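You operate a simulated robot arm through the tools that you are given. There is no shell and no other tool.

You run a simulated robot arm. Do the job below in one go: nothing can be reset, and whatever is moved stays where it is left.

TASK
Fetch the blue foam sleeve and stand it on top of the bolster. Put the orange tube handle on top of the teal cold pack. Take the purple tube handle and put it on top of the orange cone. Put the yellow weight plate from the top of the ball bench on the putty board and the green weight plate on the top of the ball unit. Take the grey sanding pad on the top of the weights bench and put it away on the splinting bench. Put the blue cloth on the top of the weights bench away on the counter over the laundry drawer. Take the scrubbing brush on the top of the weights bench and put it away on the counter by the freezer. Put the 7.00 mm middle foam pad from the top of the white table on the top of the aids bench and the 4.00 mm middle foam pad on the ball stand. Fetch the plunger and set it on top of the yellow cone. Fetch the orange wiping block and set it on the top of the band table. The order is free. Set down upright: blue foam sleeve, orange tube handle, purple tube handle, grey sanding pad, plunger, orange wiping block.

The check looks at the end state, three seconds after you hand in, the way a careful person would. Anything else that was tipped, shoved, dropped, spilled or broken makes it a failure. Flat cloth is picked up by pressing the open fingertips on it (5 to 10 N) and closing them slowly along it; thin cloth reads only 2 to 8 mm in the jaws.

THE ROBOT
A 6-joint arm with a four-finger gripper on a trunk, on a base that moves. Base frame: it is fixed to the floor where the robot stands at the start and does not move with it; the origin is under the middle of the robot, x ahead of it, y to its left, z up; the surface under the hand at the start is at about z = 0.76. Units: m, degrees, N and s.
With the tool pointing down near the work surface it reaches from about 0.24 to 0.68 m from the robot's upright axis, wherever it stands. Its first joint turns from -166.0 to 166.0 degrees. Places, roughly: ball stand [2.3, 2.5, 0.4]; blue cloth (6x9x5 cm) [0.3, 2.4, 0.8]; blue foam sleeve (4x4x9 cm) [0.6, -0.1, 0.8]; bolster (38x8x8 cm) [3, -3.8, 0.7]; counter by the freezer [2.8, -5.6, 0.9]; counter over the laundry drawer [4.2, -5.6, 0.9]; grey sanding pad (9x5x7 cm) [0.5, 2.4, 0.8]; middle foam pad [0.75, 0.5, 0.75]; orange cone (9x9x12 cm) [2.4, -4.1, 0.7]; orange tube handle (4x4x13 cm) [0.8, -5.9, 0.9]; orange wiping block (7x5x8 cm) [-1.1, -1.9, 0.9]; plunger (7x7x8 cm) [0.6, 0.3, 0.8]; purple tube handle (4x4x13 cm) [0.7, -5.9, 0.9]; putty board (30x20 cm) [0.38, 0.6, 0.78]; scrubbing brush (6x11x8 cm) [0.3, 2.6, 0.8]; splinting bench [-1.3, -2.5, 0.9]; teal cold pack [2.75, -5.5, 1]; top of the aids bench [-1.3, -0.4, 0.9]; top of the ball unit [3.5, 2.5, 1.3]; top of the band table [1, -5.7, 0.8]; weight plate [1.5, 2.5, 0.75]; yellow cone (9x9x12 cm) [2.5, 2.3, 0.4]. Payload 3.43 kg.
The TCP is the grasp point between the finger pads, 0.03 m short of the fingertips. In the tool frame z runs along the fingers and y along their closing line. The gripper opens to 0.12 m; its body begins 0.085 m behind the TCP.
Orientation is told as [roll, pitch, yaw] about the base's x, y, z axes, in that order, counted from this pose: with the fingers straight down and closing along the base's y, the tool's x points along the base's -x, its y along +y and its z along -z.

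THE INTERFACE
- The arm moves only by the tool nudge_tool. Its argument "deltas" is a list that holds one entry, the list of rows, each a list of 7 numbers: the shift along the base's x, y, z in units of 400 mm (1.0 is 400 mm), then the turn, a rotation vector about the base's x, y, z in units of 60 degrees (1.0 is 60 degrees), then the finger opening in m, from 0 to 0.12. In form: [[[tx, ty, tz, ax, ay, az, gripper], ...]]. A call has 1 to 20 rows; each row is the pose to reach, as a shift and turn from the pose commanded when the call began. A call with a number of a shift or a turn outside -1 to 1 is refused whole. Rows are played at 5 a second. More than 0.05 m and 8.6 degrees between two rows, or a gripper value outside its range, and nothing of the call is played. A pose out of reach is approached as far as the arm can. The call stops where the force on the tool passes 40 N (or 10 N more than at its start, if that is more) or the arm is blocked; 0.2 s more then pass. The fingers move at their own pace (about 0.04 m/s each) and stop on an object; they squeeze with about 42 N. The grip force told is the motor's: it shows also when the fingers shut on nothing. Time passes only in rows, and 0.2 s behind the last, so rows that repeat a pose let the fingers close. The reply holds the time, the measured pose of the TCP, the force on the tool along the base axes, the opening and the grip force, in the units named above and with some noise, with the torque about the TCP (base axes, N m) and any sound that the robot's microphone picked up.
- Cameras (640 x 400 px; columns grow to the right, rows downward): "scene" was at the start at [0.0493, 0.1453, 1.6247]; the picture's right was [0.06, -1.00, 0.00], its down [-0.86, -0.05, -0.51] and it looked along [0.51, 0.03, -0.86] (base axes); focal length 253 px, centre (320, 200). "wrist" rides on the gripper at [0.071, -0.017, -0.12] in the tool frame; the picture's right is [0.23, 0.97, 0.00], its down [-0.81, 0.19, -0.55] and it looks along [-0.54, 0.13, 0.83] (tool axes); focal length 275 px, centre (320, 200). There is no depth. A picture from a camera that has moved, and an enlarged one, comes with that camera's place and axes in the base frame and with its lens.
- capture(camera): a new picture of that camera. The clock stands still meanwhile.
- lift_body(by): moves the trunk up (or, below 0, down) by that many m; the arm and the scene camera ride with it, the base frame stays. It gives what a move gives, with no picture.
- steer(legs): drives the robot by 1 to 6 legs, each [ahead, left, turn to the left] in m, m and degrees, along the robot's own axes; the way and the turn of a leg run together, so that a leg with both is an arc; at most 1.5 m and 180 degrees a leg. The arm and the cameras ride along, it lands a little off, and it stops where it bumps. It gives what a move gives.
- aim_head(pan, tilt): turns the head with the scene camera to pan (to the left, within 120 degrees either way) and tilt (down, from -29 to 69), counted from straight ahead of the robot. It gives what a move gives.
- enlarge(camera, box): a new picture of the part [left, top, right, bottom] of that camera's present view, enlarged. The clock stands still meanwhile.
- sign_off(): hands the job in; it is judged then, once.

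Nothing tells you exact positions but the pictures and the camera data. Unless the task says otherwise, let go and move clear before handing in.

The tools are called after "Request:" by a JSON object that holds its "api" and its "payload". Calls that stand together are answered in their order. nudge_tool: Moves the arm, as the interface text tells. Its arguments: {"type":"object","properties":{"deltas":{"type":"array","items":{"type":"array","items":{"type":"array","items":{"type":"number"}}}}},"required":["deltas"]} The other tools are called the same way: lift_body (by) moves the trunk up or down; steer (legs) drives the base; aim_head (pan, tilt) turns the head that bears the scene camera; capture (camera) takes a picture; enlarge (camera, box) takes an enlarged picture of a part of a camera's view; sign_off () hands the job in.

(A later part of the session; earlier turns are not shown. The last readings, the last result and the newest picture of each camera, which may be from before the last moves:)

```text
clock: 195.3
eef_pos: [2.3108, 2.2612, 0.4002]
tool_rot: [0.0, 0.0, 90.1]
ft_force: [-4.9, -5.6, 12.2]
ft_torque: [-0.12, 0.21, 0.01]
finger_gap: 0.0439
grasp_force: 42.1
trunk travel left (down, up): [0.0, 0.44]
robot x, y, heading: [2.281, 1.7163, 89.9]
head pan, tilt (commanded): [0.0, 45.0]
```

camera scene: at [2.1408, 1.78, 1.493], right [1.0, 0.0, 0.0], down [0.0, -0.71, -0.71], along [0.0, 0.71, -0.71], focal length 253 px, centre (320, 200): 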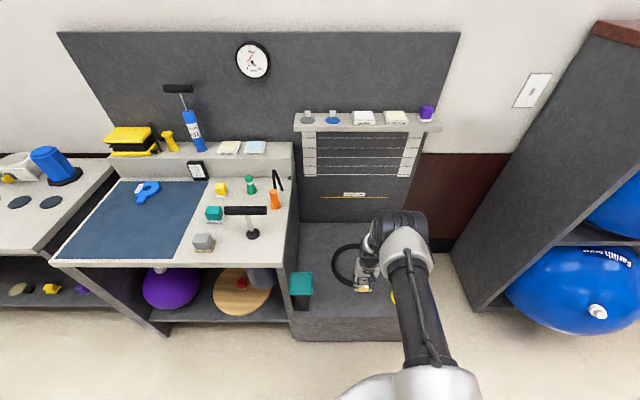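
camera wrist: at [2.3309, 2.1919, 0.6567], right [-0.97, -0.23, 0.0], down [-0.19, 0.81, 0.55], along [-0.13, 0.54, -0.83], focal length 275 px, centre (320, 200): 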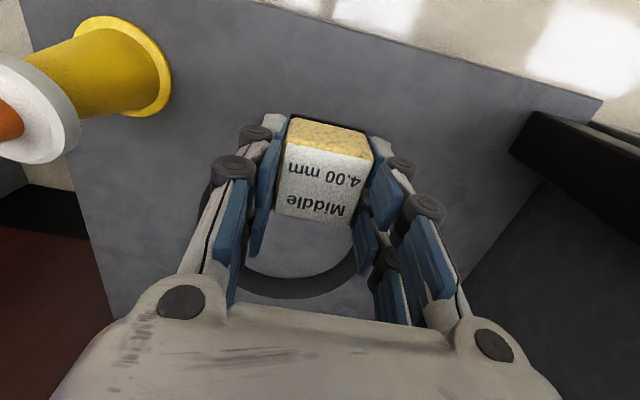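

Contact at the expected height. Releasing and rising clear.

Request:
{"api": "nudge_tool", "payload": {"deltas": [[[0, 0, 0.003, 0, 0, 0, 0.045], [0, 0, 0.003, 0, 0, 0, 0.055], [0, 0, 0.003, 0, 0, 0, 0.065], [0, 0, 0.003, 0, 0, 0, 0.075], [0, 0, 0.06, 0, 0, 0, 0.08], [0, 0, 0.18, 0, 0, 0, 0.08], [0, 0, 0.3, 0, 0, 0, 0.08], [0, 0, 0.42, 0, 0, 0, 0.08], [0, 0, 0.54, 0, 0, 0, 0.08], [0, 0, 0.66, 0, 0, 0, 0.1], [0, 0, 0.78, 0, 0, 0, 0.12], [0, -0.1, 0.85, 0, 0, 0, 0.12], [0, -0.2, 0.9, 0, 0, 0, 0.12], [0, -0.3, 0.95, 0, 0, 0, 0.12], [0, -0.4, 1.0, 0, 0, 0, 0.12]]]}}

Request:
{"api": "capture", "payload": {"camera": "wrist"}}

Request:
{"api": "lift_body", "payload": {"by": 0.15}}

Request:
{"api": "capture", "payload": {"camera": "scene"}}

```text
clock: 198.5
eef_pos: [2.3079, 2.1011, 0.7967]
tool_rot: [0.1, -0.2, 90.0]
ft_force: [-0.1, 1.0, -0.4]
ft_torque: [-0.01, -0.01, 0.0]
finger_gap: 0.12
grasp_force: 0.0
trunk travel left (down, up): [0.0, 0.44]
robot x, y, heading: [2.2773, 1.7148, 90.0]
head pan, tilt (commanded): [0.0, 45.0]
```

```text
taken
camera wrist: at [2.3269, 2.0288, 0.9173], right [-0.97, -0.23, 0.0], down [-0.19, 0.81, 0.55], along [-0.13, 0.54, -0.83], focal length 275 px, centre (320, 200)
```

wrist: 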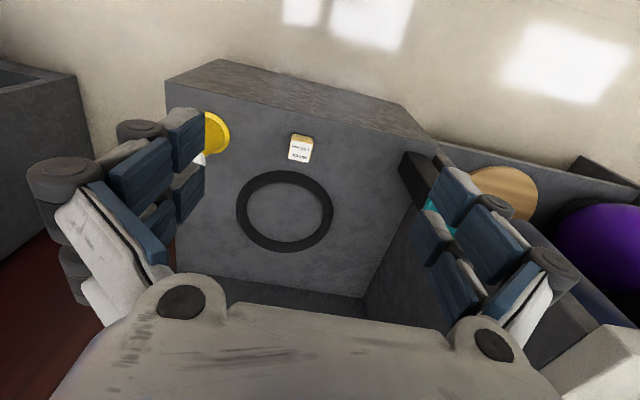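

```text
clock: 200.3
eef_pos: [2.3086, 2.1022, 0.9468]
tool_rot: [0.0, 0.0, 90.0]
ft_force: [0.2, 0.5, -0.4]
ft_torque: [0.0, -0.02, 0.0]
finger_gap: 0.1201
grasp_force: 0.1
trunk travel left (down, up): [-0.15, 0.29]
robot x, y, heading: [2.279, 1.7179, 90.4]
head pan, tilt (commanded): [0.0, 45.0]
```

```text
taken
camera scene: at [2.1408, 1.78, 1.6429], right [1.0, 0.0, 0.0], down [0.0, -0.71, -0.71], along [0.0, 0.71, -0.71], focal length 253 px, centre (320, 200)
```

scene: 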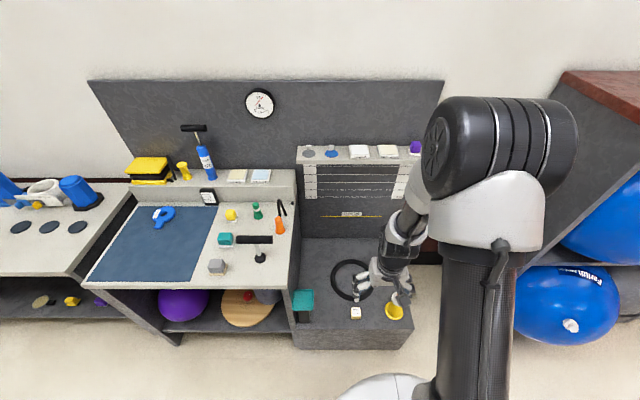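

Pad stands on the ball stand. Next the weights bench: raise the hand and drive left to it for the grey sanding pad.

Request:
{"api": "nudge_tool", "payload": {"deltas": [[[0, 0, 0.12, 0, 0, 0, 0.12], [0, -0.05, 0.22, 0, 0, 0, 0.12], [0, -0.08, 0.32, 0, 0, 0, 0.12], [0, -0.1, 0.4, 0, 0, 0, 0.12]]]}}

Request:
{"api": "steer", "payload": {"legs": [[0, 0.95, 0], [0.05, 0.9, 0]]}}

Request:
{"api": "capture", "payload": {"camera": "wrist"}}

Request:
{"api": "aim_head", "payload": {"pan": 10, "tilt": 50}}

Request:
{"api": "capture", "payload": {"camera": "scene"}}

```text
clock: 201.3
eef_pos: [2.3078, 2.0602, 1.1088]
tool_rot: [0.1, -0.1, 90.0]
ft_force: [-0.1, 0.1, 0.2]
ft_torque: [0.02, -0.01, 0.01]
finger_gap: 0.1199
grasp_force: 0.0
trunk travel left (down, up): [-0.15, 0.29]
robot x, y, heading: [2.2809, 1.7213, 90.2]
head pan, tilt (commanded): [0.0, 45.0]
```

```text
clock: 210.5
eef_pos: [0.4657, 2.0875, 1.1088]
tool_rot: [-0.1, 0.0, 91.1]
ft_force: [0.1, -0.4, 0.2]
ft_torque: [-0.02, 0.01, 0.03]
finger_gap: 0.1199
grasp_force: 0.0
trunk travel left (down, up): [-0.15, 0.29]
robot x, y, heading: [0.4438, 1.7415, 90.9]
head pan, tilt (commanded): [0.0, 45.0]
```

```text
taken
camera wrist: at [0.4853, 2.0162, 1.2284], right [-0.97, -0.25, 0.0], down [-0.21, 0.81, 0.55], along [-0.14, 0.54, -0.83], focal length 275 px, centre (320, 200)
```

wrist: 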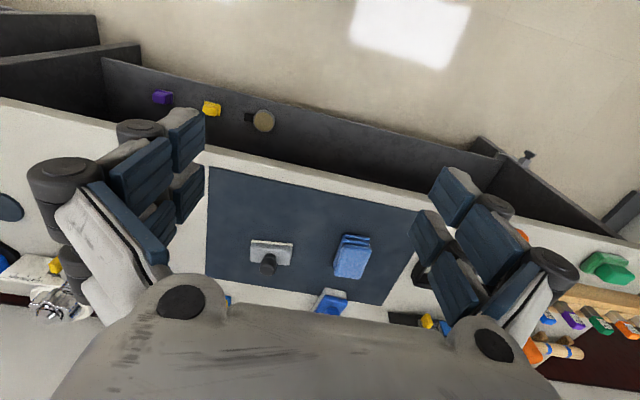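

```text
clock: 211.2
eef_pos: [0.4652, 2.0881, 1.1082]
tool_rot: [0.0, 0.1, 91.0]
ft_force: [-0.3, 0.4, -0.3]
ft_torque: [-0.02, -0.02, 0.0]
finger_gap: 0.1199
grasp_force: 0.0
trunk travel left (down, up): [-0.15, 0.29]
robot x, y, heading: [0.4482, 1.7423, 91.0]
head pan, tilt (commanded): [10.0, 50.0]
```

```text
taken
camera scene: at [0.2906, 1.7985, 1.6361], right [0.98, 0.19, 0.0], down [0.15, -0.75, -0.64], along [-0.12, 0.63, -0.77], focal length 253 px, centre (320, 200)
```

scene: 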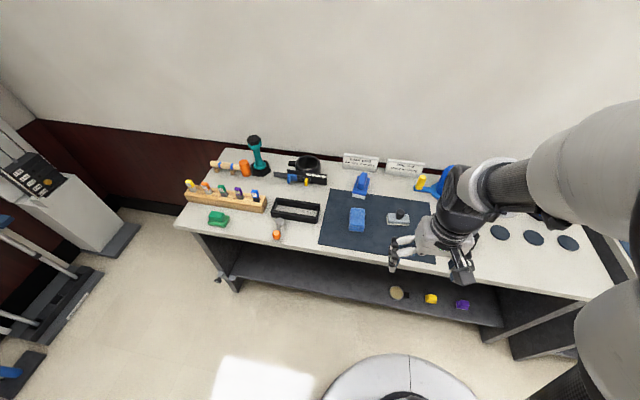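

Request:
{"api": "enlarge", "payload": {"camera": "wrist", "box": [220, 215, 396, 325]}}

Request:
{"api": "enlarge", "payload": {"camera": "scene", "box": [320, 160, 448, 240]}}

```text
3.64 times, centred on (308, 270) of wrist
camera zoom: at [0.4856, 2.0161, 1.2284], right [-0.97, -0.25, 0.0], down [-0.21, 0.81, 0.55], along [-0.14, 0.54, -0.83], focal length 1001 px, centre (364, -54)
```

zoom: 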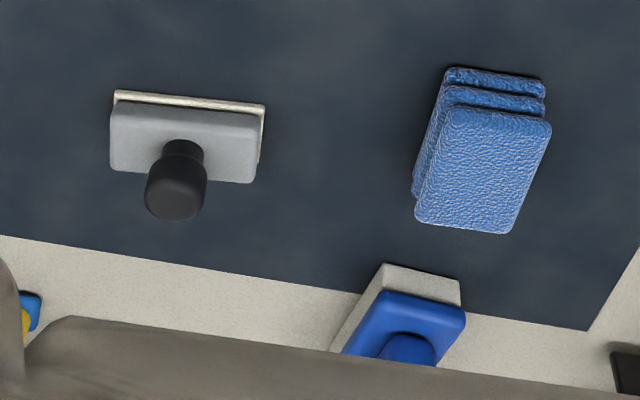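

```text
5.00 times, centred on (384, 200) of scene
camera zoom: at [0.2906, 1.7985, 1.6361], right [0.98, 0.19, 0.0], down [0.15, -0.75, -0.64], along [-0.12, 0.63, -0.77], focal length 1266 px, centre (0, 200)
```

zoom: 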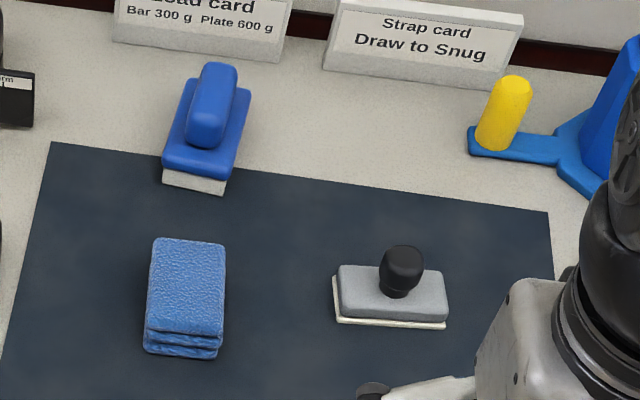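

Knob of the sanding pad is at ≈[0.480, 2.423], top z≈0.87 (bench ≈0.80). It's a little far, so I'll move ahead 0.12 m, then position above the knob.

Request:
{"api": "steer", "payload": {"legs": [[0.12, 0, 0]]}}

Request:
{"api": "nudge_tool", "payload": {"deltas": [[[0.02, 0.1, -0.06, 0, 0, 0, 0.1], [0.03, 0.2, -0.12, 0, 0, 0, 0.08], [0.035, 0.3, -0.18, 0, 0, 0, 0.07], [0.035, 0.4, -0.24, 0, 0, 0, 0.07], [0.035, 0.5, -0.28, 0, 0, 0, 0.07]]]}}

Request:
{"api": "capture", "payload": {"camera": "wrist"}}

```text
clock: 212.5
eef_pos: [0.463, 2.2091, 1.1075]
tool_rot: [0.1, 0.0, 90.9]
ft_force: [0.5, 1.0, -0.6]
ft_torque: [-0.05, 0.01, -0.01]
finger_gap: 0.12
grasp_force: 0.0
trunk travel left (down, up): [-0.15, 0.29]
robot x, y, heading: [0.437, 1.8658, 90.8]
head pan, tilt (commanded): [10.0, 50.0]
```

```text
clock: 213.7
eef_pos: [0.4757, 2.4065, 0.9984]
tool_rot: [0.1, 0.0, 91.0]
ft_force: [-0.2, 0.7, 0.7]
ft_torque: [-0.03, 0.01, 0.02]
finger_gap: 0.07
grasp_force: 0.0
trunk travel left (down, up): [-0.15, 0.29]
robot x, y, heading: [0.4421, 1.8646, 90.9]
head pan, tilt (commanded): [10.0, 50.0]
```

```text
taken
camera wrist: at [0.4956, 2.3345, 1.1181], right [-0.97, -0.25, 0.0], down [-0.21, 0.81, 0.55], along [-0.14, 0.54, -0.83], focal length 275 px, centre (320, 200)
```

wrist: 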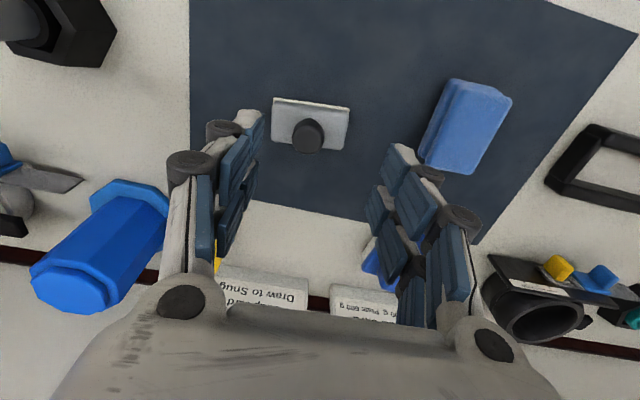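

Fine-aligning over the knob, descending and closing.

Request:
{"api": "nudge_tool", "payload": {"deltas": [[[0.016, 0.046, -0.1, 0, 0, 0, 0.07], [0.016, 0.046, -0.2, 0, 0, 0, 0.07], [0.016, 0.046, -0.29, 0, 0, 0, 0.07], [0.016, 0.046, -0.33, 0, 0, 0, 0.07]]]}}

Request:
{"api": "capture", "payload": {"camera": "wrist"}}

Request:
{"api": "enlarge", "payload": {"camera": "scene", "box": [340, 160, 468, 240]}}

```text
clock: 214.7
eef_pos: [0.4835, 2.4258, 0.8638]
tool_rot: [0.1, 0.1, 91.1]
ft_force: [-1.0, -0.8, -0.2]
ft_torque: [-0.02, -0.02, 0.01]
finger_gap: 0.0697
grasp_force: 0.1
trunk travel left (down, up): [-0.15, 0.29]
robot x, y, heading: [0.437, 1.8676, 90.7]
head pan, tilt (commanded): [10.0, 50.0]
```

```text
taken
camera wrist: at [0.5031, 2.3531, 0.9835], right [-0.97, -0.25, 0.0], down [-0.21, 0.81, 0.55], along [-0.14, 0.54, -0.83], focal length 275 px, centre (320, 200)
```

wrist: 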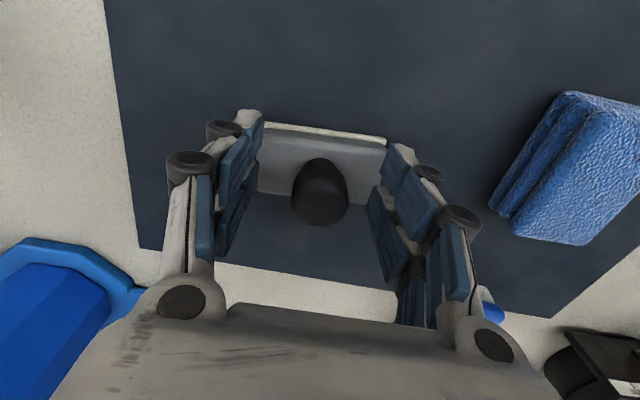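

```text
5.00 times, centred on (404, 200) of scene
camera zoom: at [0.2887, 1.9191, 1.6361], right [0.98, 0.19, 0.0], down [0.15, -0.75, -0.64], along [-0.12, 0.63, -0.77], focal length 1266 px, centre (-100, 200)
```

zoom: 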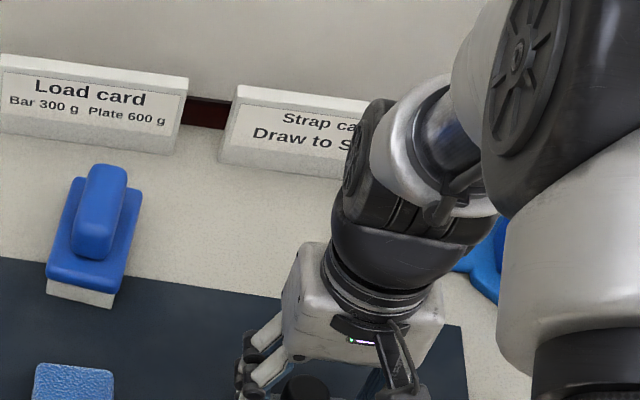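

Knob is centred between the fingers. Raising 3 mm and closing.

Request:
{"api": "nudge_tool", "payload": {"deltas": [[[0, 0, 0.008, 0, 0, 0, 0.06], [0, 0, 0.008, 0, 0, 0, 0.045], [0, 0, 0.008, 0, 0, 0, 0.03], [0, 0, 0.008, 0, 0, 0, 0.015], [0, 0, 0.008, 0, 0, 0, 0.0], [0, 0, 0.008, 0, 0, 0, 0.0]]]}}

Request:
{"api": "capture", "payload": {"camera": "wrist"}}

```text
clock: 216.1
eef_pos: [0.4851, 2.4256, 0.8669]
tool_rot: [0.0, 0.1, 91.0]
ft_force: [-0.1, -0.2, 0.3]
ft_torque: [-0.03, 0.01, -0.02]
finger_gap: 0.0307
grasp_force: 41.9
trunk travel left (down, up): [-0.15, 0.29]
robot x, y, heading: [0.4386, 1.866, 91.0]
head pan, tilt (commanded): [10.0, 50.0]
```

```text
taken
camera wrist: at [0.504, 2.3533, 0.9874], right [-0.97, -0.25, 0.0], down [-0.21, 0.81, 0.55], along [-0.14, 0.54, -0.83], focal length 275 px, centre (320, 200)
```

wrist: 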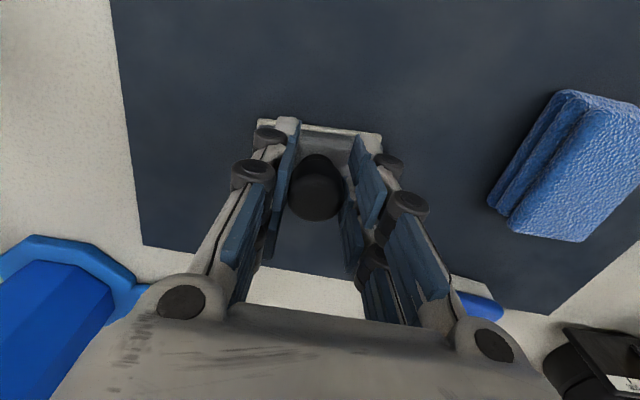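

Sanding pad gripped by its knob. Lifting, retracting and driving toward the splinting bench on the other side of the room.

Request:
{"api": "nudge_tool", "payload": {"deltas": [[[0, 0, 0.1, 0, 0, 0, 0.0], [0, 0, 0.22, 0, 0, 0, 0.0], [0, 0, 0.34, 0, 0, 0, 0.0], [0, 0, 0.46, 0, 0, 0, 0.0], [0, 0, 0.56, 0, 0, 0, 0.0], [0, -0.12, 0.58, 0, 0, 0, 0.0], [-0.02, -0.24, 0.6, 0, 0, 0, 0.0], [-0.04, -0.36, 0.6, 0, 0, 0, 0.0], [-0.06, -0.48, 0.6, 0, 0, 0, 0.0]]]}}

Request:
{"api": "steer", "payload": {"legs": [[-0.2, 0, 0], [0, 0, 89], [0.74, 0, 0], [0, 1.5, 0]]}}

Request:
{"api": "aim_head", "payload": {"pan": 60, "tilt": 30}}

Request:
{"api": "capture", "payload": {"camera": "scene"}}

```text
clock: 218.1
eef_pos: [0.4596, 2.2345, 1.1116]
tool_rot: [-0.1, -0.1, 91.0]
ft_force: [0.7, 0.2, -1.7]
ft_torque: [0.04, -0.02, 0.03]
finger_gap: 0.0307
grasp_force: 41.8
trunk travel left (down, up): [-0.15, 0.29]
robot x, y, heading: [0.4426, 1.8642, 90.7]
head pan, tilt (commanded): [10.0, 50.0]
```

```text
clock: 234.2
eef_pos: [-0.6709, 0.1872, 1.1124]
tool_rot: [-0.1, -0.1, 179.2]
ft_force: [0.3, 0.0, -1.3]
ft_torque: [0.02, -0.04, -0.02]
finger_gap: 0.0308
grasp_force: 41.9
trunk travel left (down, up): [-0.15, 0.29]
robot x, y, heading: [-0.2975, 0.1611, 179.2]
head pan, tilt (commanded): [10.0, 50.0]
```

```text
clock: 235.4
eef_pos: [-0.67, 0.1887, 1.11]
tool_rot: [-0.1, 0.0, 179.2]
ft_force: [0.0, 0.3, -1.2]
ft_torque: [0.0, 0.0, 0.01]
finger_gap: 0.0304
grasp_force: 42.2
trunk travel left (down, up): [-0.15, 0.29]
robot x, y, heading: [-0.2987, 0.1576, 179.3]
head pan, tilt (commanded): [60.0, 30.0]
```

```text
taken
camera scene: at [-0.3262, -0.0579, 1.6656], right [-0.86, 0.51, 0.0], down [0.26, 0.43, -0.87], along [-0.44, -0.74, -0.5], focal length 253 px, centre (320, 200)
```

scene: 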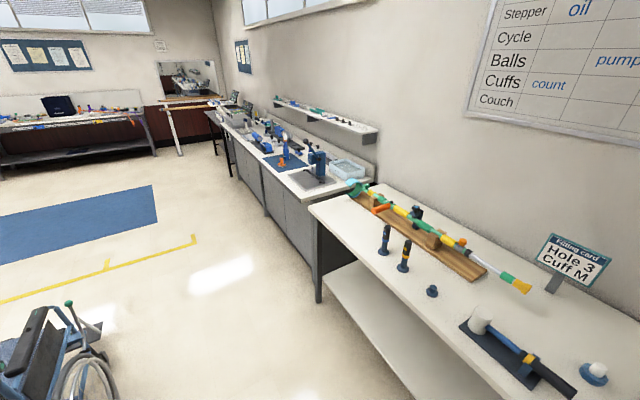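

The aisle is clear; benches run along the right wall. Continuing down the aisle to the splinting bench.

Request:
{"api": "steer", "payload": {"legs": [[0, 1.2, 0.4], [0, 1.1, 0.4]]}}

Request:
{"api": "aim_head", "payload": {"pan": 10, "tilt": 40}}

Request:
{"api": "capture", "payload": {"camera": "scene"}}

Request:
{"api": "aim_head", "payload": {"pan": 50, "tilt": 40}}

Request:
{"api": "capture", "payload": {"camera": "scene"}}

```text
clock: 246.9
eef_pos: [-0.6737, -2.1549, 1.1117]
tool_rot: [-0.1, 0.0, -179.9]
ft_force: [0.8, -0.8, -0.8]
ft_torque: [0.0, -0.01, 0.01]
finger_gap: 0.0307
grasp_force: 41.6
trunk travel left (down, up): [-0.15, 0.29]
robot x, y, heading: [-0.2993, -2.1779, -180.1]
head pan, tilt (commanded): [60.0, 30.0]
```

```text
clock: 248.1
eef_pos: [-0.6733, -2.1542, 1.1107]
tool_rot: [-0.1, 0.1, -179.9]
ft_force: [0.1, -0.4, -1.7]
ft_torque: [-0.01, -0.01, 0.02]
finger_gap: 0.0308
grasp_force: 42.1
trunk travel left (down, up): [-0.15, 0.29]
robot x, y, heading: [-0.305, -2.1763, -180.1]
head pan, tilt (commanded): [10.0, 40.0]
```

```text
taken
camera scene: at [-0.3644, -2.3326, 1.6503], right [-0.17, 0.98, 0.0], down [0.63, 0.11, -0.77], along [-0.75, -0.13, -0.64], focal length 253 px, centre (320, 200)
```

scene: 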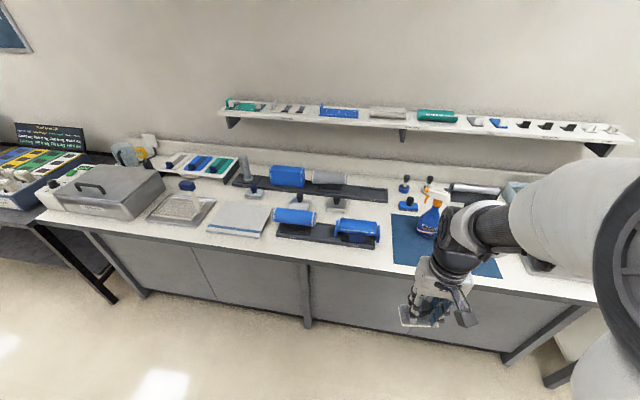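

```text
clock: 249.1
eef_pos: [-0.6731, -2.1541, 1.1105]
tool_rot: [0.0, 0.0, -180.1]
ft_force: [-0.3, 0.4, -1.0]
ft_torque: [-0.02, -0.01, -0.01]
finger_gap: 0.0306
grasp_force: 42.2
trunk travel left (down, up): [-0.15, 0.29]
robot x, y, heading: [-0.2995, -2.1781, -180.2]
head pan, tilt (commanded): [50.0, 40.0]
```

```text
taken
camera scene: at [-0.3354, -2.3827, 1.6502], right [-0.77, 0.64, 0.0], down [0.41, 0.49, -0.77], along [-0.49, -0.59, -0.64], focal length 253 px, centre (320, 200)
```

scene: 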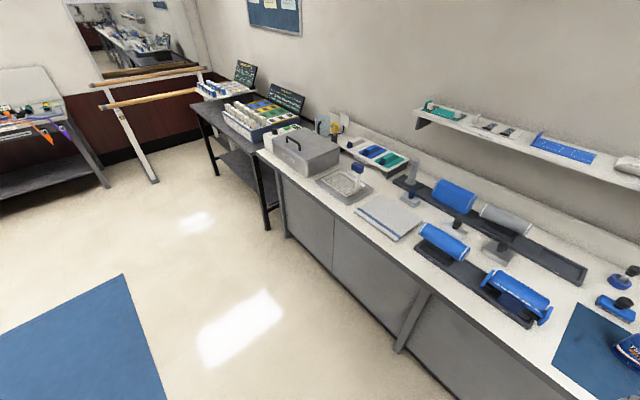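

I'm in front of the splinting bench; I need a free spot. Looking also with the wrist camera and further right.

Request:
{"api": "capture", "payload": {"camera": "wrist"}}

Request:
{"api": "aim_head", "payload": {"pan": -15, "tilt": 45}}

Request:
{"api": "capture", "payload": {"camera": "scene"}}

Request:
{"api": "aim_head", "payload": {"pan": 25, "tilt": 45}}

Request:
{"api": "capture", "payload": {"camera": "scene"}}

```text
taken
camera wrist: at [-0.6007, -2.1382, 1.2314], right [0.23, -0.97, 0.0], down [-0.81, -0.19, 0.55], along [-0.54, -0.13, -0.83], focal length 275 px, centre (320, 200)
```

wrist: 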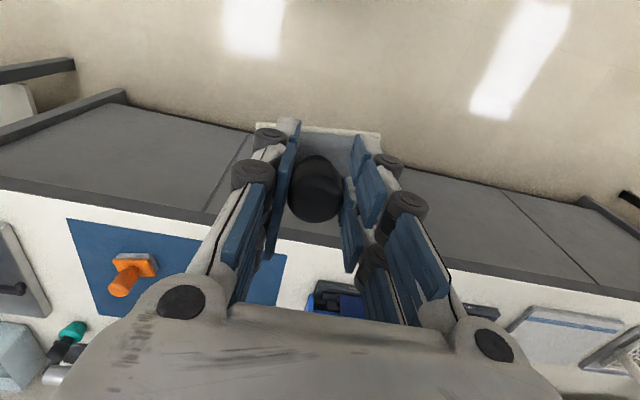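

```text
clock: 250.5
eef_pos: [-0.6733, -2.1544, 1.1115]
tool_rot: [-0.1, 0.0, -180.0]
ft_force: [-0.6, 1.0, -1.4]
ft_torque: [-0.02, 0.0, -0.02]
finger_gap: 0.0306
grasp_force: 42.3
trunk travel left (down, up): [-0.15, 0.29]
robot x, y, heading: [-0.3026, -2.1768, -180.1]
head pan, tilt (commanded): [-15.0, 45.0]
```

```text
taken
camera scene: at [-0.3593, -2.2967, 1.643], right [0.26, 0.97, 0.0], down [0.68, -0.18, -0.71], along [-0.68, 0.18, -0.71], focal length 253 px, centre (320, 200)
```

scene: 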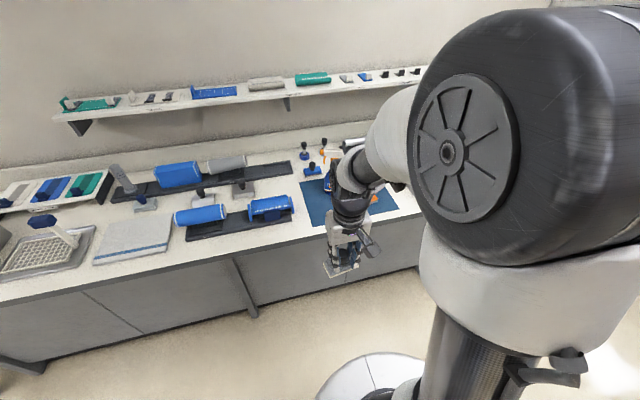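

```text
clock: 251.6
eef_pos: [-0.6735, -2.1538, 1.1109]
tool_rot: [0.0, 0.0, -179.9]
ft_force: [0.1, 0.0, -1.1]
ft_torque: [-0.02, -0.01, 0.01]
finger_gap: 0.0303
grasp_force: 41.8
trunk travel left (down, up): [-0.15, 0.29]
robot x, y, heading: [-0.3031, -2.1783, -180.2]
head pan, tilt (commanded): [25.0, 45.0]
```

```text
taken
camera scene: at [-0.3545, -2.3519, 1.643], right [-0.42, 0.91, 0.0], down [0.64, 0.3, -0.71], along [-0.64, -0.3, -0.71], focal length 253 px, centre (320, 200)
```

scene: 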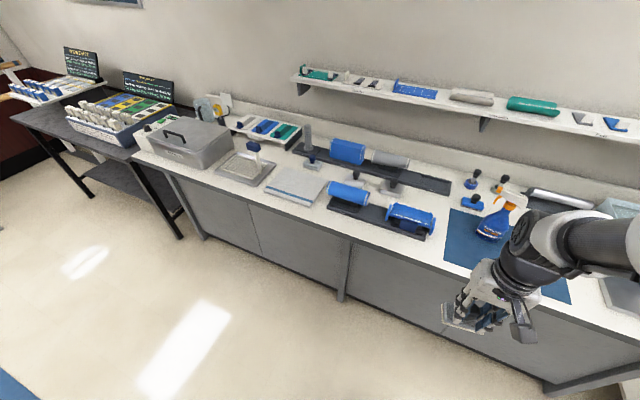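

I'll use the free front strip before the roller stand (≈[-0.985, -2.42], ~10 cm deep). Moving closer and left, then checking with the wrist camera.

Request:
{"api": "steer", "payload": {"legs": [[0.12, 0.25, 0]]}}

Request:
{"api": "nudge_tool", "payload": {"deltas": [[[-0.1, 0, 0, 0, 0, 0, 0.0], [-0.2, 0, 0, 0, 0, 0, 0.0], [-0.25, 0, 0, 0, 0, 0, 0.0]]]}}

Request:
{"api": "capture", "payload": {"camera": "wrist"}}

Request:
{"api": "aim_head", "payload": {"pan": 10, "tilt": 50}}

Request:
{"api": "capture", "payload": {"camera": "scene"}}

```text
clock: 253.5
eef_pos: [-0.7924, -2.4087, 1.1114]
tool_rot: [-0.2, 0.0, 179.9]
ft_force: [0.8, -0.1, -1.2]
ft_torque: [0.04, -0.03, 0.0]
finger_gap: 0.0304
grasp_force: 41.4
trunk travel left (down, up): [-0.15, 0.29]
robot x, y, heading: [-0.4187, -2.4304, 180.1]
head pan, tilt (commanded): [25.0, 45.0]
```

```text
clock: 254.3
eef_pos: [-0.8936, -2.4103, 1.112]
tool_rot: [0.0, 0.0, 179.9]
ft_force: [-0.4, -0.4, -1.5]
ft_torque: [-0.03, -0.04, 0.0]
finger_gap: 0.0306
grasp_force: 41.8
trunk travel left (down, up): [-0.15, 0.29]
robot x, y, heading: [-0.4216, -2.4321, 180.0]
head pan, tilt (commanded): [25.0, 45.0]
```

```text
taken
camera wrist: at [-0.8205, -2.3938, 1.2314], right [0.23, -0.97, 0.0], down [-0.81, -0.19, 0.55], along [-0.54, -0.13, -0.83], focal length 275 px, centre (320, 200)
```

wrist: 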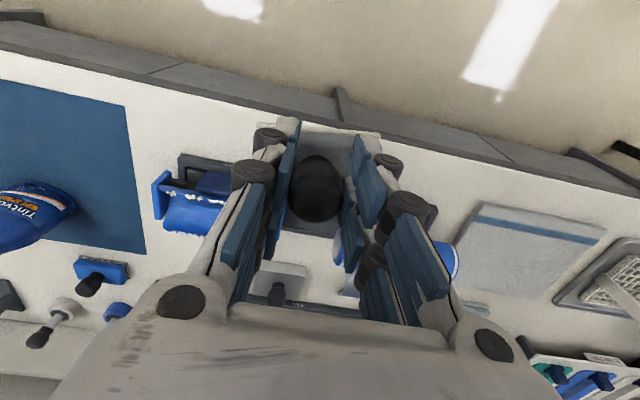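

```text
clock: 255.1
eef_pos: [-0.892, -2.41, 1.1111]
tool_rot: [0.0, 0.0, 180.1]
ft_force: [0.3, -0.2, -0.5]
ft_torque: [0.02, -0.03, -0.02]
finger_gap: 0.0305
grasp_force: 42.3
trunk travel left (down, up): [-0.15, 0.29]
robot x, y, heading: [-0.4217, -2.4337, 179.9]
head pan, tilt (commanded): [10.0, 50.0]
```

```text
taken
camera scene: at [-0.4749, -2.585, 1.6361], right [-0.17, 0.98, 0.0], down [0.75, 0.13, -0.64], along [-0.63, -0.11, -0.77], focal length 253 px, centre (320, 200)
```

scene: 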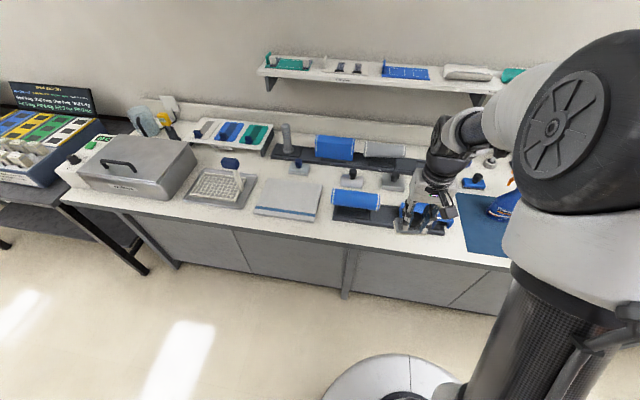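

Getting a better height estimate: lowering the hand a bit over the strip's edge and looking again.

Request:
{"api": "nudge_tool", "payload": {"deltas": [[[-0.05, 0, -0.1, 0, 0, 0, 0.0], [-0.1, 0, -0.2, 0, 0, 0, 0.0], [-0.15, 0, -0.28, 0, 0, 0, 0.0]]]}}

Request:
{"api": "capture", "payload": {"camera": "wrist"}}

Request:
{"api": "enlarge", "payload": {"camera": "scene", "box": [320, 170, 480, 270]}}

```text
clock: 255.9
eef_pos: [-0.9511, -2.4078, 0.998]
tool_rot: [-0.1, 0.0, -179.8]
ft_force: [0.0, 0.8, 0.2]
ft_torque: [-0.03, -0.04, 0.03]
finger_gap: 0.0305
grasp_force: 41.8
trunk travel left (down, up): [-0.15, 0.29]
robot x, y, heading: [-0.418, -2.4333, 179.9]
head pan, tilt (commanded): [10.0, 50.0]
```

```text
taken
camera wrist: at [-0.879, -2.392, 1.1181], right [0.23, -0.97, 0.0], down [-0.81, -0.19, 0.55], along [-0.54, -0.13, -0.83], focal length 275 px, centre (320, 200)
```

wrist: 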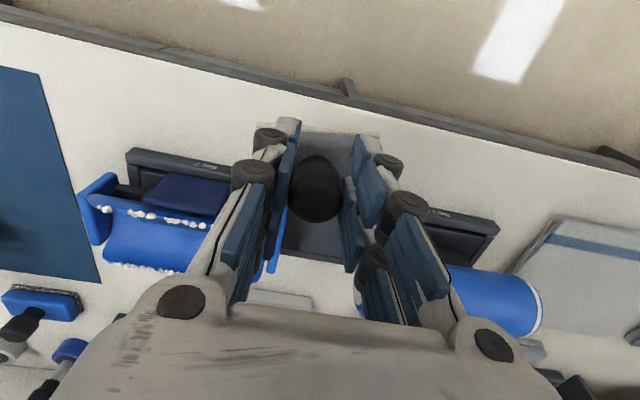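

```text
4.00 times, centred on (400, 220) of scene
camera zoom: at [-0.476, -2.5851, 1.636], right [-0.17, 0.98, 0.0], down [0.76, 0.13, -0.64], along [-0.63, -0.11, -0.77], focal length 1012 px, centre (0, 120)
```

zoom: 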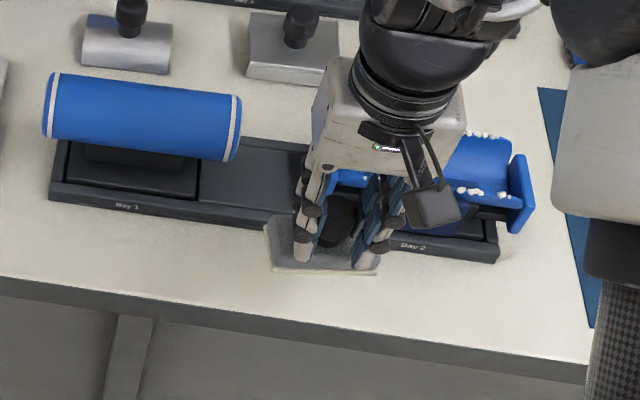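

Bench height ≈0.855; strip from x≈-0.939 to -1.033. Lining up at x=-0.985 and lowering to just above.

Request:
{"api": "nudge_tool", "payload": {"deltas": [[[-0.04, 0, 0, 0, 0, 0, 0.0], [-0.085, 0, -0.03, 0, 0, 0, 0.0], [-0.085, 0, -0.1, 0, 0, 0, 0.0], [-0.085, 0, -0.125, 0, 0, 0, 0.0]]]}}

Request:
{"api": "capture", "payload": {"camera": "wrist"}}

Request:
{"api": "enlarge", "payload": {"camera": "scene", "box": [320, 170, 480, 270]}}

```text
clock: 256.9
eef_pos: [-0.9862, -2.4071, 0.9487]
tool_rot: [0.0, 0.0, 180.0]
ft_force: [0.3, -0.2, -1.8]
ft_torque: [0.02, -0.04, 0.01]
finger_gap: 0.0307
grasp_force: 42.2
trunk travel left (down, up): [-0.15, 0.29]
robot x, y, heading: [-0.4236, -2.4346, 179.8]
head pan, tilt (commanded): [10.0, 50.0]
```

```text
taken
camera wrist: at [-0.9133, -2.3924, 1.0686], right [0.23, -0.97, 0.0], down [-0.81, -0.19, 0.55], along [-0.54, -0.13, -0.83], focal length 275 px, centre (320, 200)
```

wrist: 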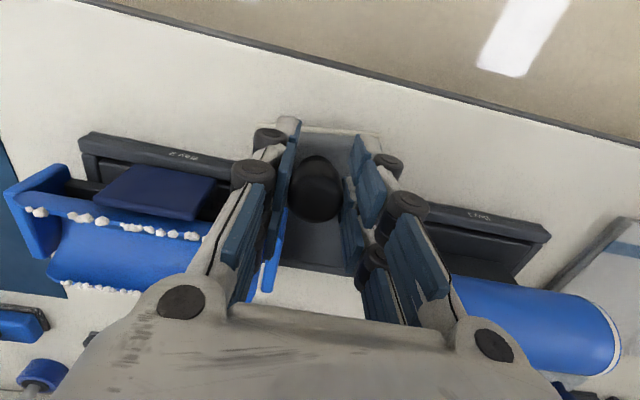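

```text
4.00 times, centred on (400, 220) of scene
camera zoom: at [-0.4749, -2.5849, 1.6361], right [-0.17, 0.98, 0.0], down [0.75, 0.13, -0.64], along [-0.63, -0.11, -0.77], focal length 1012 px, centre (0, 120)
```

zoom: 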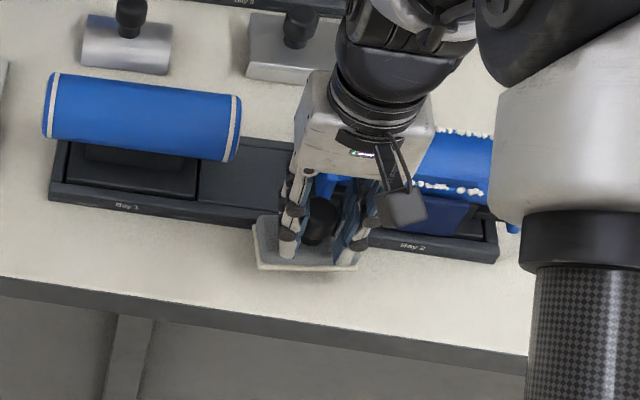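

The pad sits slightly forward of the hand, so I'll shift 1 cm back toward me before lowering to contact.

Request:
{"api": "nudge_tool", "payload": {"deltas": [[[0.025, 0, 0, 0, 0, 0, 0.0], [0.025, 0, -0.02, 0, 0, 0, 0.0], [0.025, 0, -0.035, 0, 0, 0, 0.0]]]}}

Request:
{"api": "nudge_tool", "payload": {"deltas": [[[0, 0, -0.006, 0, 0, 0, 0.0], [0, 0, -0.012, 0, 0, 0, 0.0]]]}}

```text
clock: 257.7
eef_pos: [-0.9769, -2.409, 0.9341]
tool_rot: [0.1, 0.1, 180.0]
ft_force: [-0.6, 0.0, -1.2]
ft_torque: [0.01, -0.03, -0.02]
finger_gap: 0.0307
grasp_force: 42.0
trunk travel left (down, up): [-0.15, 0.29]
robot x, y, heading: [-0.419, -2.4322, 179.6]
head pan, tilt (commanded): [10.0, 50.0]
```

```text
clock: 258.3
eef_pos: [-0.9756, -2.4082, 0.9301]
tool_rot: [-0.1, 0.0, 180.0]
ft_force: [-0.9, 1.1, -0.9]
ft_torque: [-0.01, -0.04, -0.02]
finger_gap: 0.0307
grasp_force: 41.8
trunk travel left (down, up): [-0.15, 0.29]
robot x, y, heading: [-0.4213, -2.4355, 179.8]
head pan, tilt (commanded): [10.0, 50.0]
```

Request:
{"api": "nudge_tool", "payload": {"deltas": [[[0, 0, -0.006, 0, 0, 0, 0.0], [0, 0, -0.012, 0, 0, 0, 0.0]]]}}

```text
clock: 258.9
eef_pos: [-0.9771, -2.4072, 0.9255]
tool_rot: [0.0, 0.1, 180.0]
ft_force: [0.5, 0.8, -1.4]
ft_torque: [-0.01, 0.02, 0.01]
finger_gap: 0.0306
grasp_force: 41.3
trunk travel left (down, up): [-0.15, 0.29]
robot x, y, heading: [-0.418, -2.4325, 179.8]
head pan, tilt (commanded): [10.0, 50.0]
```

Request:
{"api": "nudge_tool", "payload": {"deltas": [[[0, 0, -0.006, 0, 0, 0, 0.0], [0, 0, -0.012, 0, 0, 0, 0.0]]]}}

```text
clock: 259.5
eef_pos: [-0.9754, -2.4074, 0.9235]
tool_rot: [-0.2, -0.1, 179.9]
ft_force: [3.5, 0.4, 22.2]
ft_torque: [-0.07, -0.48, -0.01]
finger_gap: 0.0305
grasp_force: 42.2
trunk travel left (down, up): [-0.15, 0.29]
robot x, y, heading: [-0.4207, -2.4316, 180.3]
head pan, tilt (commanded): [10.0, 50.0]
```

Contact. Easing off and opening the fingers, then rising.

Request:
{"api": "nudge_tool", "payload": {"deltas": [[[0, 0, 0.004, 0, 0, 0, 0.02], [0, 0, 0.005, 0, 0, 0, 0.035], [0, 0, 0.005, 0, 0, 0, 0.045], [0, 0, 0.005, 0, 0, 0, 0.055], [0, 0, 0.005, 0, 0, 0, 0.06], [0, 0, 0.08, 0, 0, 0, 0.06], [0, 0, 0.2, 0, 0, 0, 0.06], [0, 0, 0.32, 0, 0, 0, 0.06], [0.05, 0, 0.42, 0, 0, 0, 0.06]]]}}

Request:
{"api": "capture", "payload": {"camera": "wrist"}}

Request:
{"api": "enlarge", "payload": {"camera": "scene", "box": [320, 170, 480, 270]}}

```text
clock: 261.5
eef_pos: [-0.9525, -2.4103, 1.0873]
tool_rot: [0.0, 0.0, 180.0]
ft_force: [1.0, 1.3, 0.0]
ft_torque: [-0.03, 0.05, 0.0]
finger_gap: 0.0599
grasp_force: 0.2
trunk travel left (down, up): [-0.15, 0.29]
robot x, y, heading: [-0.4232, -2.428, 180.1]
head pan, tilt (commanded): [10.0, 50.0]
```

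```text
taken
camera wrist: at [-0.8796, -2.394, 1.2079], right [0.23, -0.97, 0.0], down [-0.81, -0.19, 0.55], along [-0.54, -0.13, -0.83], focal length 275 px, centre (320, 200)
```

wrist: 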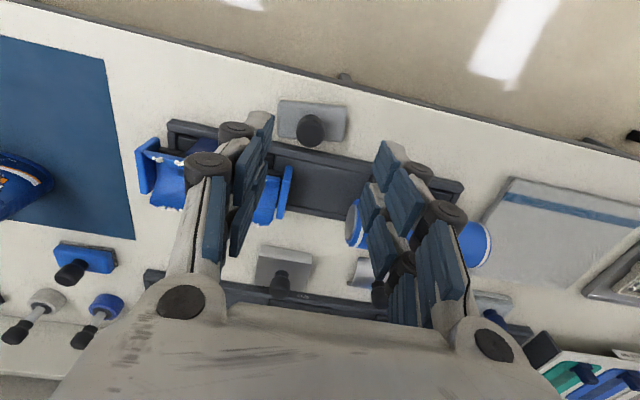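

```text
4.00 times, centred on (400, 220) of scene
camera zoom: at [-0.4733, -2.585, 1.6362], right [-0.17, 0.98, 0.0], down [0.75, 0.13, -0.64], along [-0.63, -0.11, -0.77], focal length 1012 px, centre (0, 120)
```

zoom: 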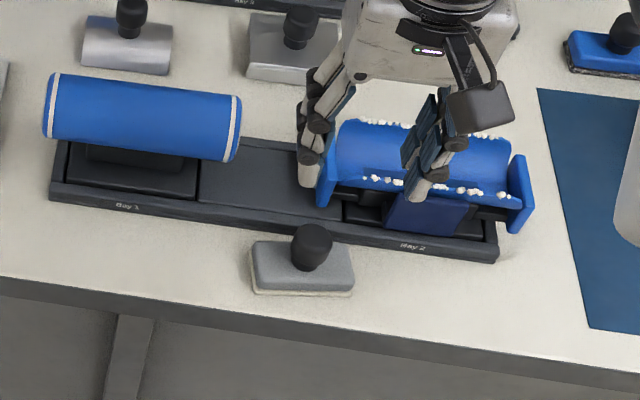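

Sanding pad stands upright on the splinting bench. Next, the orange wiping block on the blue mat (≈[-1.06, -1.90]); retract and slide right.

Request:
{"api": "nudge_tool", "payload": {"deltas": [[[0.1, 0, 0.05, 0, 0, 0, 0.08], [0.2, 0, 0.08, 0, 0, 0, 0.08], [0.3, 0, 0.08, 0, 0, 0, 0.08], [0.4, 0, 0.08, 0, 0, 0, 0.08]]]}}

Request:
{"api": "steer", "payload": {"legs": [[0.03, -0.52, 0]]}}

Request:
{"api": "capture", "payload": {"camera": "wrist"}}

Request:
{"api": "capture", "payload": {"camera": "scene"}}

```text
clock: 262.5
eef_pos: [-0.7922, -2.4082, 1.1208]
tool_rot: [-0.1, -0.1, 180.1]
ft_force: [0.2, 0.4, 0.1]
ft_torque: [0.03, 0.03, 0.01]
finger_gap: 0.0801
grasp_force: 0.0
trunk travel left (down, up): [-0.15, 0.29]
robot x, y, heading: [-0.4211, -2.4287, 180.3]
head pan, tilt (commanded): [10.0, 50.0]
```

```text
clock: 265.5
eef_pos: [-0.8246, -1.883, 1.1205]
tool_rot: [0.1, 0.1, 180.0]
ft_force: [0.1, 0.4, 0.7]
ft_torque: [0.0, 0.0, -0.01]
finger_gap: 0.08
grasp_force: 0.1
trunk travel left (down, up): [-0.15, 0.29]
robot x, y, heading: [-0.4456, -1.9056, 180.0]
head pan, tilt (commanded): [10.0, 50.0]
```

```text
taken
camera wrist: at [-0.7509, -1.867, 1.2409], right [0.23, -0.97, 0.0], down [-0.81, -0.19, 0.55], along [-0.54, -0.13, -0.83], focal length 275 px, centre (320, 200)
```

wrist: 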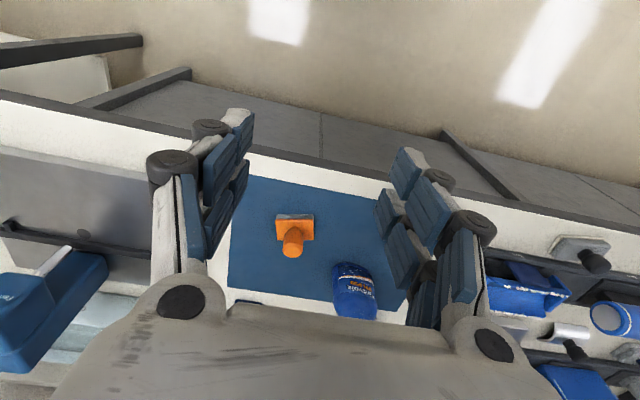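

```text
taken
camera scene: at [-0.5044, -2.0593, 1.6361], right [-0.17, 0.98, 0.0], down [0.75, 0.13, -0.64], along [-0.63, -0.11, -0.77], focal length 253 px, centre (320, 200)
```

scene: 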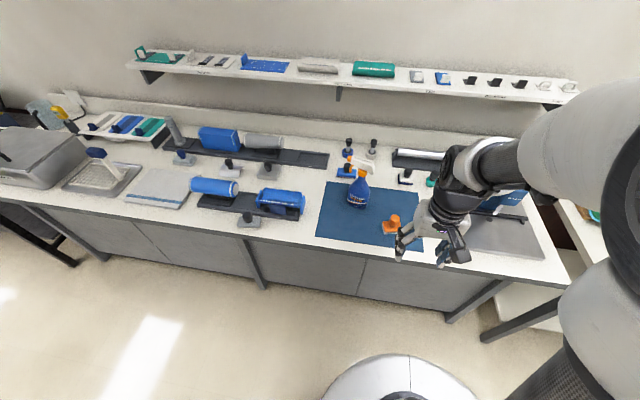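

Request:
{"api": "enlarge", "payload": {"camera": "wrist", "box": [240, 195, 400, 325]}}

Request:
{"api": "enlarge", "payload": {"camera": "scene", "box": [310, 150, 450, 250]}}

```text
3.08 times, centred on (320, 260) of wrist
camera zoom: at [-0.7509, -1.867, 1.2409], right [0.23, -0.97, 0.0], down [-0.81, -0.19, 0.55], along [-0.54, -0.13, -0.83], focal length 847 px, centre (320, 15)
```

zoom: 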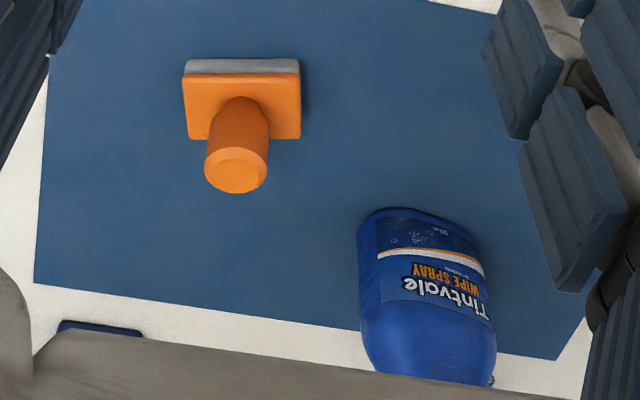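

```text
4.00 times, centred on (380, 200) of scene
camera zoom: at [-0.5044, -2.0593, 1.6361], right [-0.17, 0.98, 0.0], down [0.75, 0.13, -0.64], along [-0.63, -0.11, -0.77], focal length 1012 px, centre (80, 200)
```

zoom: 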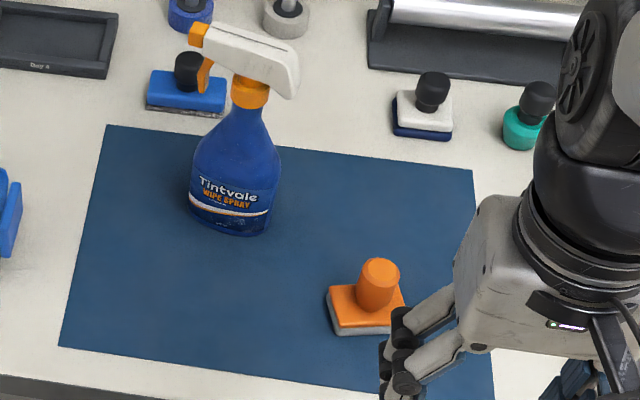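

Knob of the orange wiping block is at ≈[-1.048, -1.897], top z≈0.937 (both cameras agree). Moving above it.

Request:
{"api": "nudge_tool", "payload": {"deltas": [[[-0.11, -0.007, -0.03, 0, 0, 0, 0.07], [-0.22, -0.014, -0.06, 0, 0, 0, 0.07], [-0.33, -0.021, -0.09, 0, 0, 0, 0.07], [-0.44, -0.028, -0.12, 0, 0, 0, 0.07], [-0.55, -0.035, -0.15, 0, 0, 0, 0.07], [-0.5585, -0.035, -0.27, 0, 0, 0, 0.07]]]}}

Request:
{"api": "capture", "payload": {"camera": "wrist"}}

```text
clock: 266.9
eef_pos: [-1.047, -1.8991, 1.0109]
tool_rot: [0.0, 0.0, 180.0]
ft_force: [-0.4, 0.0, 0.3]
ft_torque: [0.02, 0.0, -0.02]
finger_gap: 0.0697
grasp_force: 0.0
trunk travel left (down, up): [-0.15, 0.29]
robot x, y, heading: [-0.4522, -1.9077, 179.6]
head pan, tilt (commanded): [10.0, 50.0]
```

```text
taken
camera wrist: at [-0.9754, -1.8836, 1.1315], right [0.23, -0.97, 0.0], down [-0.81, -0.19, 0.55], along [-0.54, -0.13, -0.83], focal length 275 px, centre (320, 200)
```

wrist: 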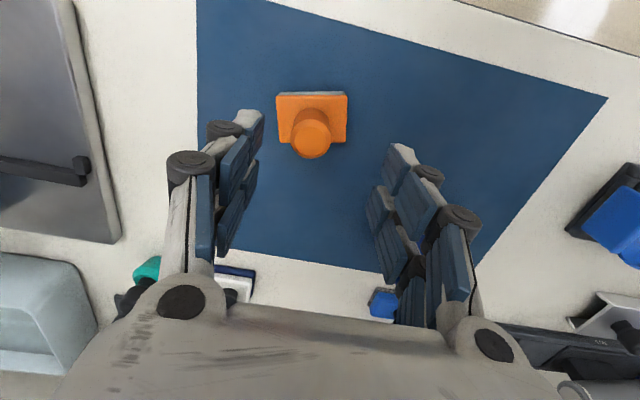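

I don't see the spray bottle in this view; checking the scene camera at once.

Request:
{"api": "capture", "payload": {"camera": "scene"}}

Request:
{"api": "enlarge", "payload": {"camera": "scene", "box": [310, 130, 450, 250]}}

```text
taken
camera scene: at [-0.505, -2.06, 1.636], right [-0.17, 0.98, 0.0], down [0.75, 0.13, -0.64], along [-0.63, -0.11, -0.77], focal length 253 px, centre (320, 200)
```

scene: 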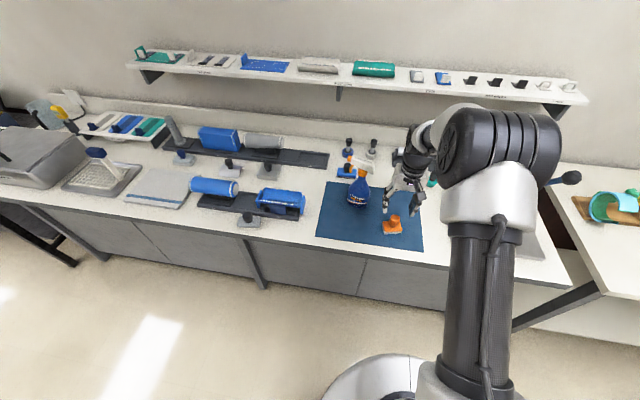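

```text
3.33 times, centred on (380, 190) of scene
camera zoom: at [-0.505, -2.06, 1.636], right [-0.17, 0.98, 0.0], down [0.75, 0.13, -0.64], along [-0.63, -0.11, -0.77], focal length 844 px, centre (120, 233)
```

zoom: 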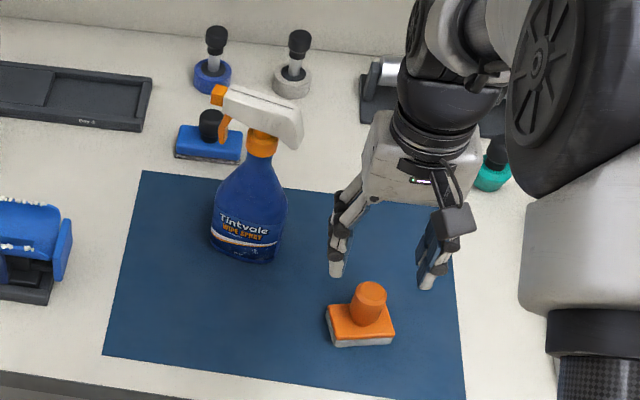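

The bottle is fine (hidden behind a finger). Descending on the knob and closing.

Request:
{"api": "nudge_tool", "payload": {"deltas": [[[-0.008, 0.005, -0.1, 0, 0, 0, 0.07], [-0.008, 0.005, -0.18, 0, 0, 0, 0.065], [-0.008, 0.005, -0.205, 0, 0, 0, 0.06], [-0.008, 0.005, -0.205, 0, 0, 0, 0.045], [-0.008, 0.005, -0.205, 0, 0, 0, 0.03], [-0.008, 0.005, -0.205, 0, 0, 0, 0.015], [-0.008, 0.005, -0.205, 0, 0, 0, 0.0], [-0.008, 0.005, -0.205, 0, 0, 0, 0.0]]]}}

Request:
{"api": "capture", "payload": {"camera": "wrist"}}

```text
clock: 268.7
eef_pos: [-1.05, -1.8963, 0.9311]
tool_rot: [0.0, 0.1, 180.0]
ft_force: [-0.7, -0.3, 0.1]
ft_torque: [-0.01, 0.03, -0.03]
finger_gap: 0.0293
grasp_force: 42.0
trunk travel left (down, up): [-0.15, 0.29]
robot x, y, heading: [-0.4501, -1.9059, 179.9]
head pan, tilt (commanded): [10.0, 50.0]
```

```text
taken
camera wrist: at [-0.977, -1.881, 1.0509], right [0.23, -0.97, 0.0], down [-0.81, -0.19, 0.55], along [-0.54, -0.13, -0.83], focal length 275 px, centre (320, 200)
```

wrist: 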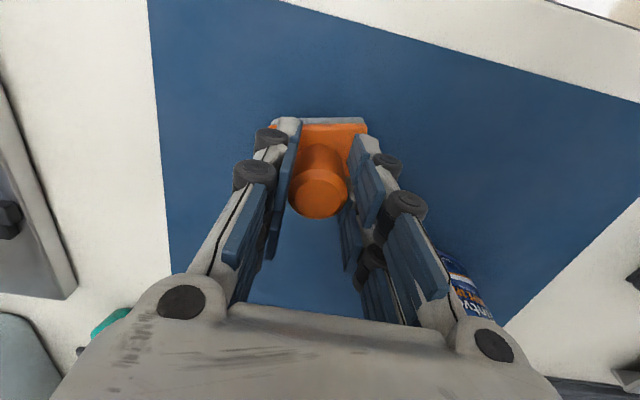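

Gripped the knob (29 mm). Lifting straight up, then retracting away from the bottle.

Request:
{"api": "nudge_tool", "payload": {"deltas": [[[0, 0, 0.08, 0, 0, 0, 0.0], [0, 0, 0.2, 0, 0, 0, 0.0], [0, 0, 0.32, 0, 0, 0, 0.0], [0, 0, 0.44, 0, 0, 0, 0.0], [0.05, 0, 0.5, 0, 0, 0, 0.0], [0.17, 0, 0.52, 0, 0, 0, 0.0], [0.29, 0, 0.52, 0, 0, 0, 0.0], [0.41, 0, 0.52, 0, 0, 0, 0.0], [0.53, 0, 0.52, 0, 0, 0, 0.0], [0.6, 0, 0.52, 0, 0, 0, 0.0]]]}}

Request:
{"api": "aim_head", "payload": {"pan": 90, "tilt": 25}}

Request:
{"api": "capture", "payload": {"camera": "scene"}}

```text
clock: 270.9
eef_pos: [-0.8076, -1.8937, 1.1374]
tool_rot: [0.0, 0.0, 180.1]
ft_force: [0.4, 0.4, -0.8]
ft_torque: [-0.02, -0.04, 0.0]
finger_gap: 0.0292
grasp_force: 42.1
trunk travel left (down, up): [-0.15, 0.29]
robot x, y, heading: [-0.4499, -1.9078, 179.7]
head pan, tilt (commanded): [10.0, 50.0]
```

```text
clock: 272.5
eef_pos: [-0.8089, -1.8939, 1.1366]
tool_rot: [0.0, 0.0, 179.9]
ft_force: [0.2, 0.4, -0.9]
ft_torque: [0.01, 0.0, -0.04]
finger_gap: 0.0293
grasp_force: 41.8
trunk travel left (down, up): [-0.15, 0.29]
robot x, y, heading: [-0.447, -1.9014, 179.9]
head pan, tilt (commanded): [90.0, 25.0]
```

```text
taken
camera scene: at [-0.4287, -2.1389, 1.6736], right [-1.0, 0.0, 0.0], down [0.0, 0.42, -0.91], along [0.0, -0.91, -0.42], focal length 253 px, centre (320, 200)
```

scene: 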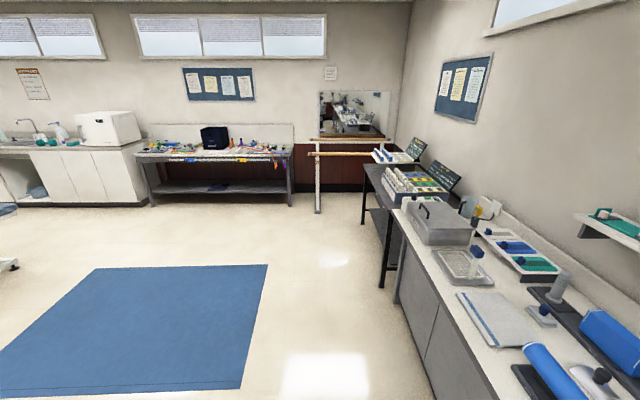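

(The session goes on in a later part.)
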